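You operate a simulated robot arm through the tools that you are given. There is no shell and no other tool. Be economical: measure what you need, move in short steps, check, and stop when the job is done.

You run a simulated robot arm. Do the job below in one go: nothing can be reset, and whatever is moved stays where it is left.

## Task
Take the paper bag from the top of the wide bench and leave it on the small slate.

Only the result counts: the job must be done as asked and must still hold three seconds after the hand-in. Knocking over, shifting, dropping, spilling or breaking anything else fails it.

## Robot
A 7-joint arm with a two-finger parallel gripper, fixed in place. Base frame: the origin is at the foot of the arm, x ahead of it, y to its left, z up; the work surface is at about z = 0. Lengths are in m, angles in degrees, forces in N, time in s.
With the tool pointing down near the work surface it reaches from about 0.22 to 0.58 m from the base axis. Its first joint turns from -66.0 to 66.0 degrees. Payload 2.5 kg.
The tool frame sits at the grasp point between the pads (the TCP): z along the fingers, y along the line on which they close. The tips reach 0.023 m beyond it. Largest opening 0.094 m; finger width 0.038, thickness 0.01; the body of the gripper, 0.054 by 0.096 m, starts 0.039 m behind the TCP.
Orientation is told as [roll, pitch, yaw] about the base's x, y, z axes, in that order, counted from this pose: with the fingers straight down and closing along the base's y, the tool's x points along the base's -x, its y along +y and its z along -z.

## Interface
- The arm moves only by the tool jog_arm. Its argument "deltas" is a list of rows, each an object of numbers (a shift or turn left out is 0, a gripper value left out holds the last): "x", "y", "z": the shift along the tool's x, y, z in m; "spin": the turn about the tool's z in degrees; "gripper": the finger opening in m, from 0 to 0.094. In form: [{"x": .., "y": .., "z": .., "spin": .., "gripper": ..}, ...]. A call has 1 to 12 rows; each row is the pose to reach, as a shift and turn from the pose commanded when the call began, along the tool's axes at that moment. A row lasts 0.2 s, in which the tool goes at most 0.05 m and 8.6 degrees; a call with a longer step from one row to the next is refused whole, and so is a gripper value outside its range. Where a pose cannot be reached the arm comes as near as it can. A force on the tool above 40 N (or 10 N above the force at the start of the call, whichever is more), or a blocked arm, ends the call early, and 0.2 s more pass. Each finger travels about 0.108 m/s and halts on what it meets, pressing with about 22 N; the grip force reading is that of the motor and also rises with nothing between the fingers. The clock runs only during rows and for 0.2 s after the last one: add rows that repeat a pose to give the fingers time. It gives the time, the measured TCP pose, the force on the tool (base axes), the opening and the grip force at its end, in the units of the frame above (readings bear some noise), and new pictures: "pictures" is both (left out), scene, wrist or none.
- Cameras (640 x 400 px; columns grow to the right, rows downward): "scene" is fixed at [0.108, -0.4168, 0.5545]; the picture's right is [0.82, -0.57, 0.00], its down [-0.37, -0.53, -0.76] and it looks along [0.43, 0.63, -0.65] (base axes); focal length 341 px, centre (320, 200). "wrist" rides on the gripper at [-0.039, 0, -0.044] in the tool frame; the picture's right is [0.00, -1.00, 0.00], its down [0.97, 0.00, -0.24] and it looks along [0.24, 0.00, 0.97] (tool axes); focal length 218 px, centre (320, 200).
- probe_pixels(camera, pixels): for up to 12 pixels [column, row] of the newest picture of that camera ("zoom" is the newest enlarged one), the place [x, y, z] in the base frame of the surface seen there, good to about 0.002 m, but the place of the scene camera against the robot may be out by one fixed shift of up to 0.025 m in any direction. No time passes.
- close_up(camera, box): a new picture of the part [left, top, right, bottom] of that camera's present view, enlarged. No time passes.
- finish_job(): hands the job in; it is judged then, once.

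Go step by step. Measure first, check grasps and placings, and put right what went wrong. The budget is 60 turns and 120 pictures, counting those below and the enlarged ones. Unless the task says otherwise, let go and move clear before handing in, and close with one line.

The tools are called after "Call:" as name(argument=value, ...) on one line, values as JSON. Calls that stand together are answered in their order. jog_arm: Moves the arm, as the interface text tells. Its arguments: {"type":"object","properties":{"deltas":{"type":"array"},"pictures":{"type":"string","enum":["both","scene","wrist","none"]}},"required":["deltas"]} The other tools are called the same way: probe_pixels (camera, pixels) gives the place of the surface under pixels of a picture; close_up (camera, box) takes an enlarged picture of a part of a camera's view; finish_job () hands the job in.

At the start:

```text
t: 0.0
eef_pos: [0.3468, -0.1065, 0.2486]
tool_rot: [0.0, 0.0, 0.0]
wrist_force: [0.7, 0.4, 0.4]
width: 0.094
gripper_force: 0.1
```

scene: 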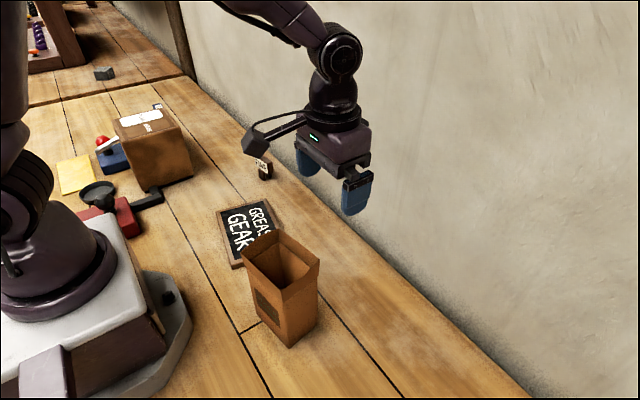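
wrist: 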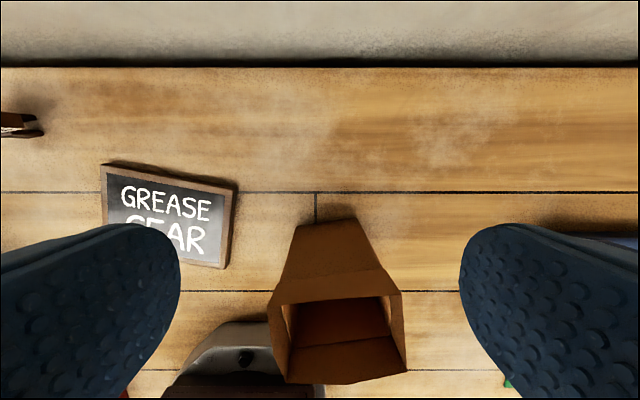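

The open paper bag stands at scene (282,285) and the slate is next to it at (248,230); the wrist view shows the same. I'll measure both from each camera.

Call:
probe_pixels(camera="wrist", pixels=[[105, 165], [236, 187], [222, 266], [170, 210], [297, 228], [358, 220], [272, 303], [402, 292], [290, 382], [405, 372], [340, 330], [330, 255]])

Call:
probe_pixels(camera="scene", pixels=[[218, 212], [267, 201], [233, 267], [283, 230], [241, 246], [281, 231], [319, 264], [281, 296], [290, 346], [317, 323], [253, 318], [280, 270]])

Call:
close_up(camera="scene", box=[200, 180, 360, 360])

Call:
close_up(camera="wrist", box=[90, 150, 450, 400])

```text
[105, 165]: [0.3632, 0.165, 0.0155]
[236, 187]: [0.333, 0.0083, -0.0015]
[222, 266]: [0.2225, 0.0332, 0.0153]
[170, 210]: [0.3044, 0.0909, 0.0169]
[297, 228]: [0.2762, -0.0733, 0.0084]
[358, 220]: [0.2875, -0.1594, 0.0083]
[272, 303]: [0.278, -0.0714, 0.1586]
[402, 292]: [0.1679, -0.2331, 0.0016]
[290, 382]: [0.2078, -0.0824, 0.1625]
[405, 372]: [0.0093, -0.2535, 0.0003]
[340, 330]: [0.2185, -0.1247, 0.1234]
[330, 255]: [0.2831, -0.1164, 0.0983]
```

```text
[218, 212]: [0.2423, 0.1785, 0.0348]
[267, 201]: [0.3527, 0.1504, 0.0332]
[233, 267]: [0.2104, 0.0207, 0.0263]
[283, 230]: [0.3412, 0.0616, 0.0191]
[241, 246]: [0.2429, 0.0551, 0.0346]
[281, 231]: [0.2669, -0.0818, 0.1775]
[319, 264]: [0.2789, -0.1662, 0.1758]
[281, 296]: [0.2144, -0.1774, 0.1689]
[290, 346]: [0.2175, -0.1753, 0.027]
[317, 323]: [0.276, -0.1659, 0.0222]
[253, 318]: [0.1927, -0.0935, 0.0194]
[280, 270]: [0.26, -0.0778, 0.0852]
```

```text
2.22 times, centred on (280, 270) of scene
```

zoom: 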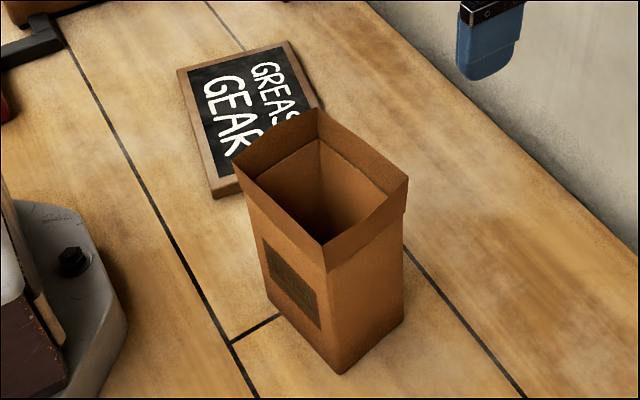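

```text
1.60 times, centred on (270, 275) of wrist
```

zoom: 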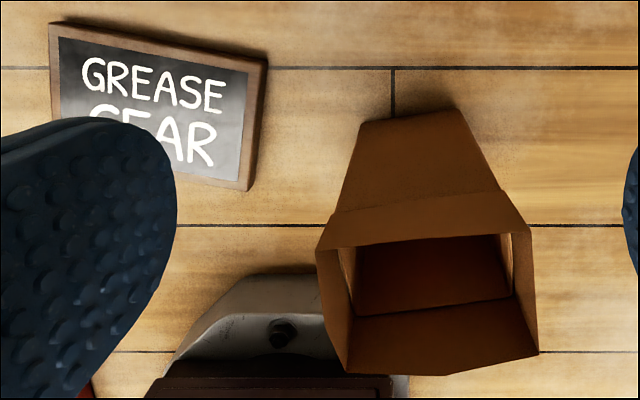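

The scene camera reads about (-0.011, -0.012, +0.018) off the wrist camera. After correction, the bag centre is near (0.25, -0.118), about 0.07 x 0.084 with the rim at z 0.16 and turned about +10°. The slate centre is near (0.293, 0.098), turned about -11°. I'll move above the bag and turn so the fingers close across its short side.

Call:
jog_arm(deltas=[{"x": 0.0097, "y": -0.001, "spin": 8}, {"x": 0.0194, "y": -0.002, "spin": 16}, {"x": 0.029, "y": -0.003, "spin": 24}, {"x": 0.039, "y": -0.005, "spin": 32}, {"x": 0.0485, "y": -0.006, "spin": 40}, {"x": 0.058, "y": -0.007, "spin": 48}, {"x": 0.068, "y": -0.008, "spin": 56}, {"x": 0.078, "y": -0.009, "spin": 64}, {"x": 0.087, "y": -0.01, "spin": 72}, {"x": 0.097, "y": -0.0115, "spin": 80}, {"x": 0.097, "y": -0.0115, "spin": 80}])

```text
t: 2.4
eef_pos: [0.2506, -0.117, 0.2473]
tool_rot: [0.0, 0.0, -80.1]
wrist_force: [0.2, 0.2, -0.1]
width: 0.0942
gripper_force: 0.1
```

scene: 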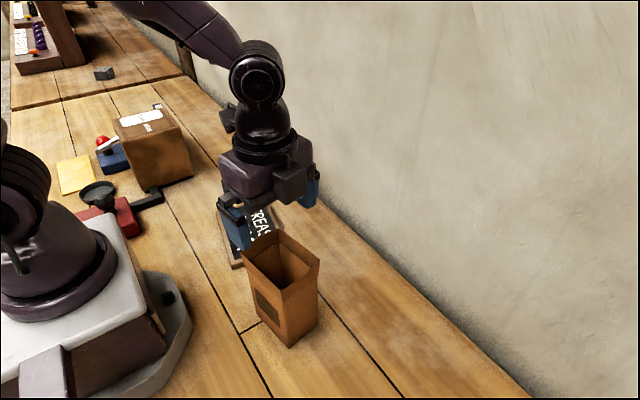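
wrist: 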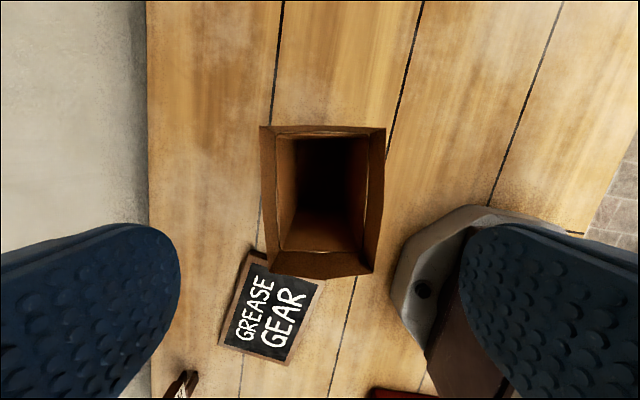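

The bag mouth is now at wrist (320,200), almost square to the fingers. I'll measure the rim and the slate again from here.

Call:
probe_pixels(camera="wrist", pixels=[[262, 129], [383, 131], [265, 268], [371, 272], [268, 200], [376, 200], [320, 131], [320, 268], [325, 150], [222, 344], [287, 362], [323, 284]])

Call:
close_up(camera="wrist", box=[200, 100, 440, 380])

```text
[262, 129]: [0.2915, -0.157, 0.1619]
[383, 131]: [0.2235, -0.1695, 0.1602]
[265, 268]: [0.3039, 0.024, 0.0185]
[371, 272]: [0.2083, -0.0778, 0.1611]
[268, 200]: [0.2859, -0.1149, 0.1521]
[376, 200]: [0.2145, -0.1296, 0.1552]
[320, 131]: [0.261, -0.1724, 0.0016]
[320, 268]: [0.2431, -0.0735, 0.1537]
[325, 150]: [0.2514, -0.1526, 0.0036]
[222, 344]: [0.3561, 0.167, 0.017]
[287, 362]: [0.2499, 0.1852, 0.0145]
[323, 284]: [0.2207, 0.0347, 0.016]
```

```text
1.43 times, centred on (320, 240) of wrist
```

zoom: 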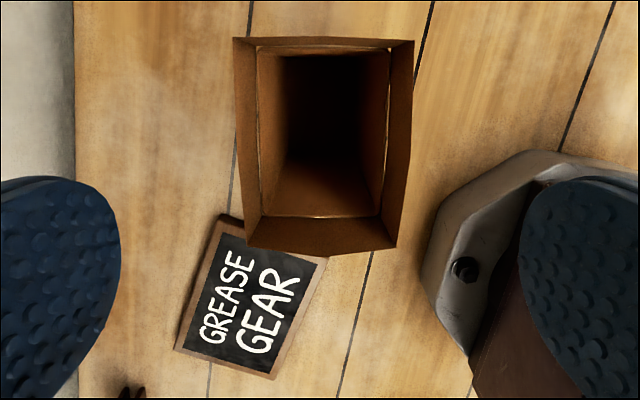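

The rim centre measures (0.2505, -0.119) with a short side of about 0.07, so the hand is centred and each finger has about 12 mm of clearance. I'll descend to TCP z ≈ 0.13.

Call:
jog_arm(deltas=[{"z": 0.03}, {"z": 0.06}, {"z": 0.085}, {"z": 0.105}, {"z": 0.117}, {"z": 0.117}])

```text
t: 3.8
eef_pos: [0.2517, -0.1169, 0.1303]
tool_rot: [0.0, -0.1, -80.0]
wrist_force: [0.0, 0.0, -0.1]
width: 0.0942
gripper_force: 0.0
```

scene: 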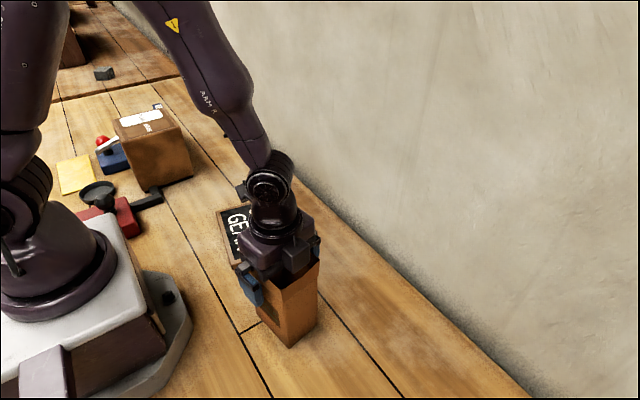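
wrist: 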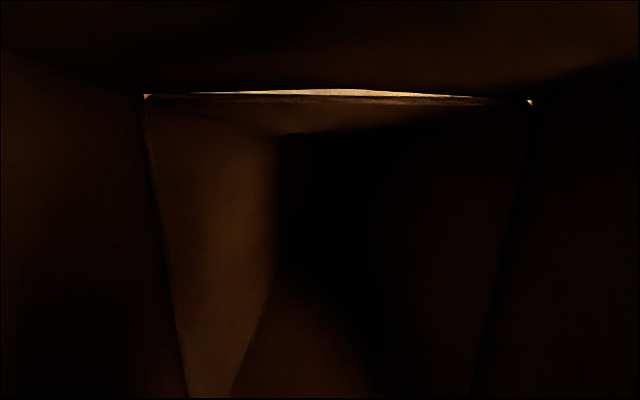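

The fingers are outside both long walls, with no contact force. I'll close slowly and watch where the fingers stop.

Call:
jog_arm(deltas=[{"gripper": 0.082}, {"gripper": 0.076}, {"gripper": 0.072}, {"gripper": 0.069}, {"gripper": 0.067}, {"gripper": 0.066}, {"gripper": 0.066}], pictures="scene")

```text
t: 5.4
eef_pos: [0.2518, -0.1172, 0.1292]
tool_rot: [0.0, -0.1, -80.0]
wrist_force: [-0.6, -0.5, 0.4]
width: 0.0662
gripper_force: 0.0
```

scene: 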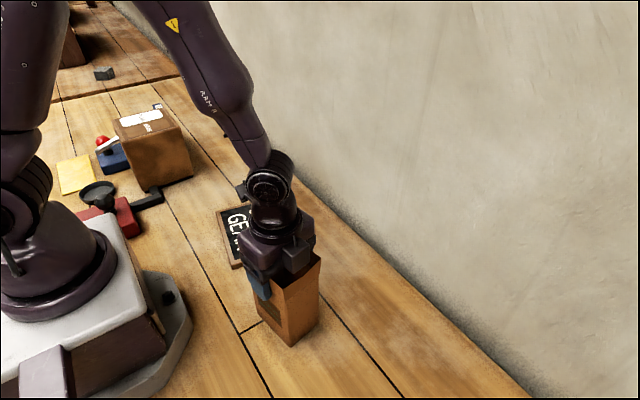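

At an opening of 0.066 there is still no grip force. I'll close further in small steps.

Call:
jog_arm(deltas=[{"gripper": 0.065}, {"gripper": 0.064}, {"gripper": 0.063}, {"gripper": 0.062}, {"gripper": 0.061}, {"gripper": 0.06}, {"gripper": 0.06}], pictures="scene")

Call:
close_up(camera="scene", box=[220, 200, 340, 350])

```text
t: 7.0
eef_pos: [0.2522, -0.1183, 0.1297]
tool_rot: [-0.1, 0.1, -80.0]
wrist_force: [-0.2, 0.1, 0.5]
width: 0.0653
gripper_force: 22.1
```

scene: 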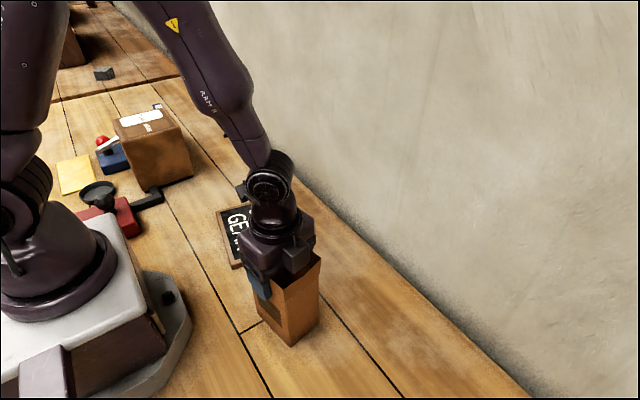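

```text
2.67 times, centred on (280, 275) of scene
```

zoom: 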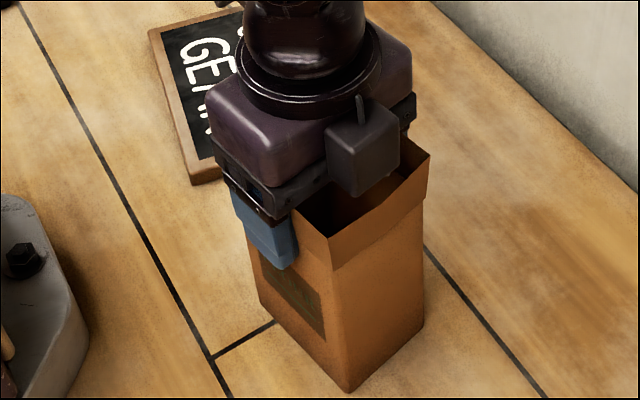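

The fingers stopped at 0.0653 with 22 N, and the walls held their shape. I'll lift gently, keeping the grip.

Call:
jog_arm(deltas=[{"z": -0.005}, {"z": -0.015}, {"z": -0.03}, {"z": -0.05}, {"z": -0.07}, {"z": -0.07}])

```text
t: 8.4
eef_pos: [0.2519, -0.1186, 0.2011]
tool_rot: [0.1, 0.0, -79.9]
wrist_force: [-0.8, 0.4, 0.1]
width: 0.0655
gripper_force: 22.0
```

scene: 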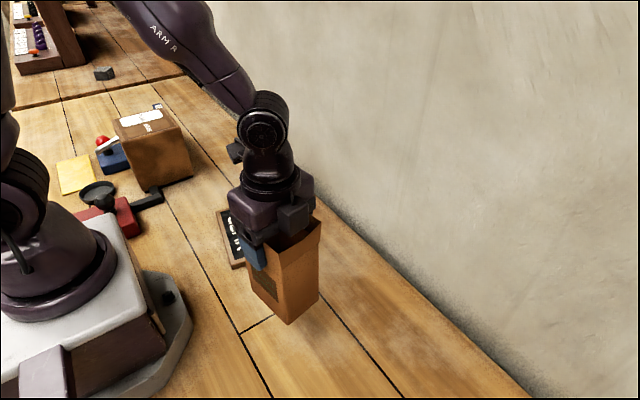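
wrist: 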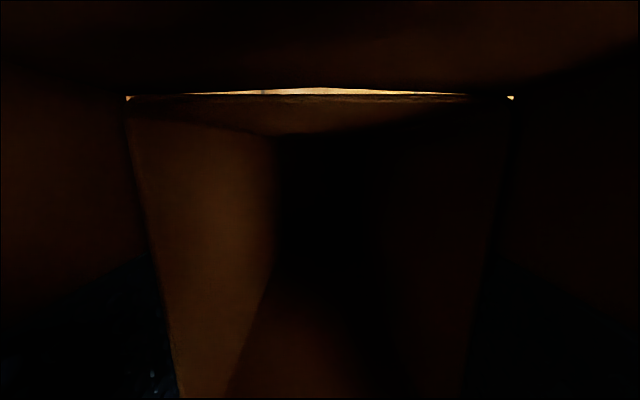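

The bag hangs upright in the grip, with its bottom about 0.07 up. I'll carry it over the slate centre (0.291, 0.099) and turn it 20° to line up.

Call:
jog_arm(deltas=[{"x": 0.01, "y": 0.0037, "spin": 1}, {"x": 0.03, "y": 0.011, "spin": 3}, {"x": 0.054, "y": 0.02, "spin": 5}, {"x": 0.079, "y": 0.029, "spin": 7.5}, {"x": 0.104, "y": 0.038, "spin": 10}, {"x": 0.129, "y": 0.0473, "spin": 12.5}, {"x": 0.154, "y": 0.0565, "spin": 15}, {"x": 0.177, "y": 0.065, "spin": 17}, {"x": 0.195, "y": 0.0715, "spin": 19}, {"x": 0.205, "y": 0.0752, "spin": 20}, {"x": 0.208, "y": 0.0763, "spin": 20}, {"x": 0.208, "y": 0.0763, "spin": 20}])

Call:
close_up(camera="scene", box=[180, 120, 340, 290])

```text
t: 11.0
eef_pos: [0.2903, 0.0995, 0.2035]
tool_rot: [0.0, 0.0, -100.0]
wrist_force: [-0.4, 0.0, -1.5]
width: 0.0656
gripper_force: 21.6
```

scene: 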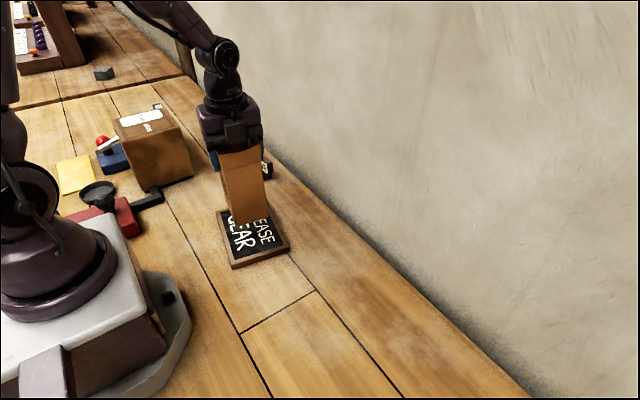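
wrist: 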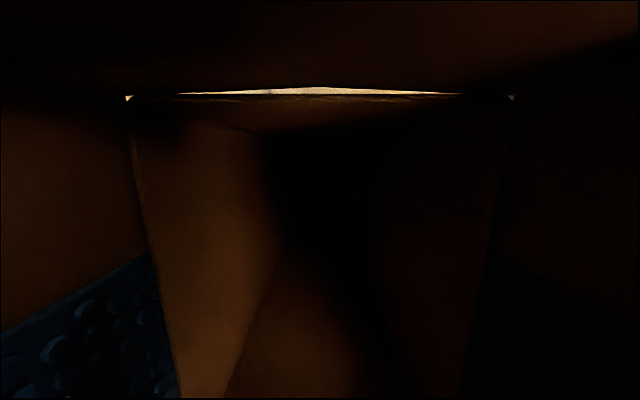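

```text
2.35 times, centred on (260, 205) of scene
```

zoom: 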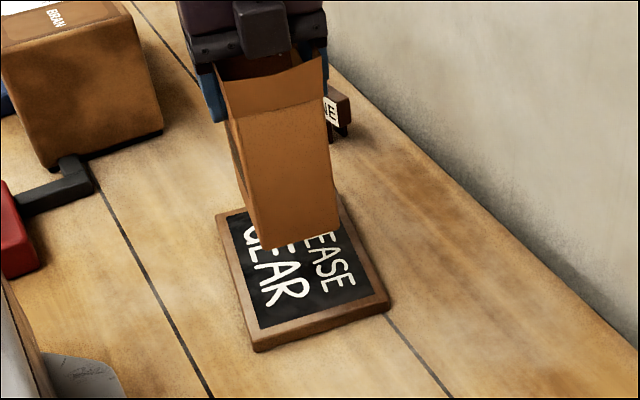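

The bag is above the slate and aligned with it. I'll check its bottom corners against the slate corners before lowering.

Call:
probe_pixels(camera="zoom", pixels=[[219, 216], [253, 336], [387, 297], [265, 247], [339, 227], [245, 200], [253, 270], [300, 310]])

```text
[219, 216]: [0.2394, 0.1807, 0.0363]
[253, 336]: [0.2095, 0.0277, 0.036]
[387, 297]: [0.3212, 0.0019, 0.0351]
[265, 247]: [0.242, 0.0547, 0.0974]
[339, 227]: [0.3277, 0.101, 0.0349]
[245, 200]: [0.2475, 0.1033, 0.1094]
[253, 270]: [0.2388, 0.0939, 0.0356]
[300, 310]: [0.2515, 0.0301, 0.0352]
```

The slate top is at z ≈ 0.017 and the bag bottom at about 0.074, centred on the slate. I'll lower about 0.054 first, then creep to contact.

Call:
jog_arm(deltas=[{"z": 0.015}, {"z": 0.03}, {"z": 0.042}, {"z": 0.049}, {"z": 0.053}, {"z": 0.053}], pictures="scene")

Call:
close_up(camera="scene", box=[180, 120, 340, 290])

```text
t: 12.4
eef_pos: [0.29, 0.0996, 0.1481]
tool_rot: [0.0, 0.1, -99.9]
wrist_force: [-0.9, 0.8, -0.4]
width: 0.0652
gripper_force: 22.1
```

scene: 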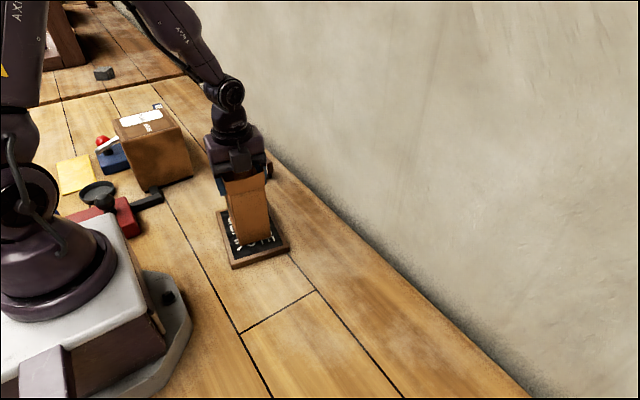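

```text
2.35 times, centred on (260, 205) of scene
```

zoom: 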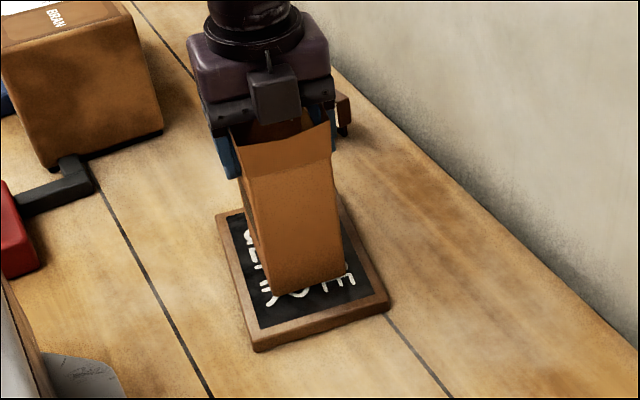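

The bag bottom is now only a millimetre or so above the slate. I'll creep down in small steps and watch the vertical force.

Call:
jog_arm(deltas=[{"z": 0.0007}, {"z": 0.0014}, {"z": 0.002}], pictures="none")

```text
t: 13.2
eef_pos: [0.2885, 0.1012, 0.148]
tool_rot: [0.0, 0.1, -100.0]
wrist_force: [0.4, -0.8, 0.3]
width: 0.0653
gripper_force: 22.1
```

Call:
jog_arm(deltas=[{"z": 0.0007}, {"z": 0.0014}, {"z": 0.002}, {"z": 0.002}], pictures="none")

```text
t: 14.2
eef_pos: [0.2904, 0.1005, 0.1445]
tool_rot: [0.0, 0.0, -100.0]
wrist_force: [-4.6, -1.0, 18.3]
width: 0.0656
gripper_force: 21.4
```

The vertical force has risen to 18 N, so the bag is seated on the slate. I'll ease up about 1 mm to relieve the pressure.

Call:
jog_arm(deltas=[{"z": -0.0006}, {"z": -0.0012}, {"z": -0.0012}], pictures="none")

```text
t: 15.0
eef_pos: [0.2893, 0.1007, 0.1455]
tool_rot: [-0.1, 0.0, -99.8]
wrist_force: [0.9, 0.7, -0.2]
width: 0.0654
gripper_force: 21.9
```

The force is back near zero. I'll lower 0.5 mm so it rests on the slate, then open slowly.

Call:
jog_arm(deltas=[{"z": 0.0005}, {"z": 0.0005, "gripper": 0.066}, {"z": 0.0005, "gripper": 0.068}, {"z": 0.0005, "gripper": 0.072}, {"z": 0.0005, "gripper": 0.08}, {"z": 0.0005, "gripper": 0.094}, {"z": 0.0005, "gripper": 0.094}], pictures="scene")

Call:
close_up(camera="scene", box=[180, 120, 340, 290])

```text
t: 16.6
eef_pos: [0.2894, 0.1004, 0.1446]
tool_rot: [0.1, 0.0, -100.0]
wrist_force: [-0.3, -0.6, -0.1]
width: 0.0939
gripper_force: 0.0
```

scene: 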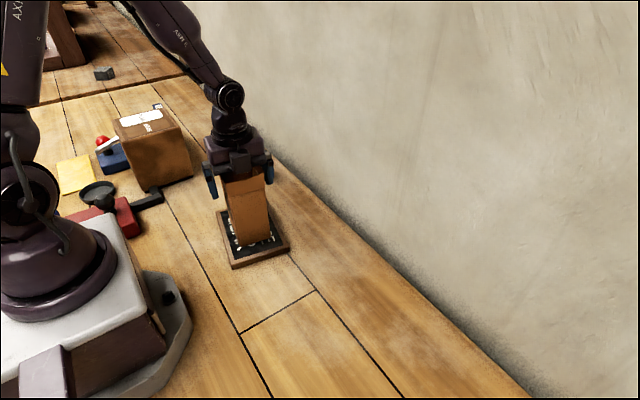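

```text
2.35 times, centred on (260, 205) of scene
```

zoom: 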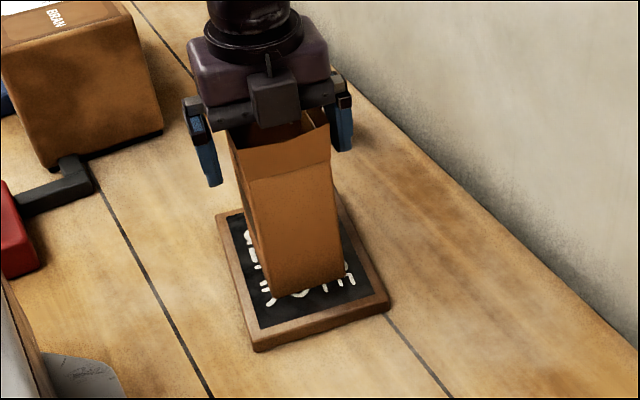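

The fingers are open and clear of the bag, which stands upright on the slate. I'll rise straight up.

Call:
jog_arm(deltas=[{"z": -0.01}, {"z": -0.03}, {"z": -0.055}, {"z": -0.08}, {"z": -0.105}, {"z": -0.12}, {"z": -0.12}])

Call:
close_up(camera="scene", box=[180, 120, 340, 290])

```text
t: 18.2
eef_pos: [0.2883, 0.099, 0.2676]
tool_rot: [0.0, 0.0, -100.0]
wrist_force: [0.3, -0.6, -0.3]
width: 0.0939
gripper_force: 0.0
```

scene: 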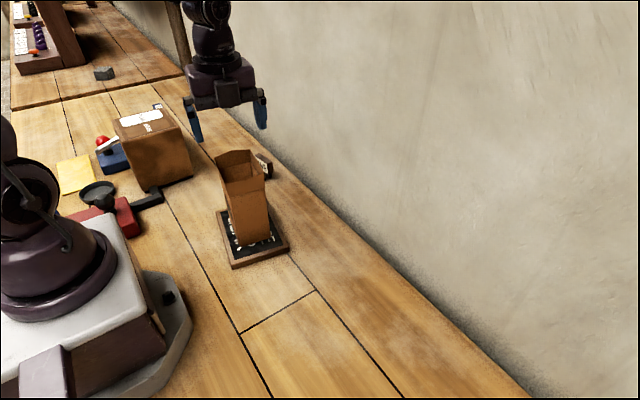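
wrist: 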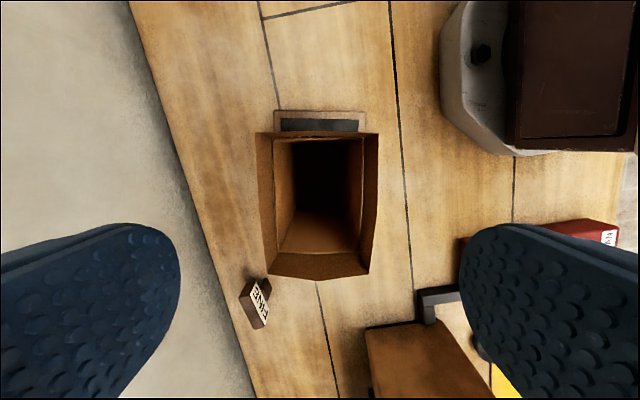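

```text
2.35 times, centred on (260, 205) of scene
```

zoom: 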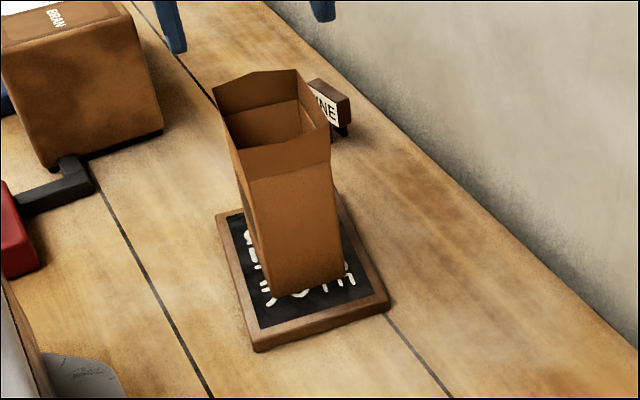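

The bag stands upright near the middle of the slate (scene 250,215). The slate hasn't moved and the hand is clear, so I'm handing in.

Call:
finish_job()

```text
The job is handed in.
```

The paper bag is standing upright on the small slate, the gripper is clear of it, and the last pictures showed nothing else moved.
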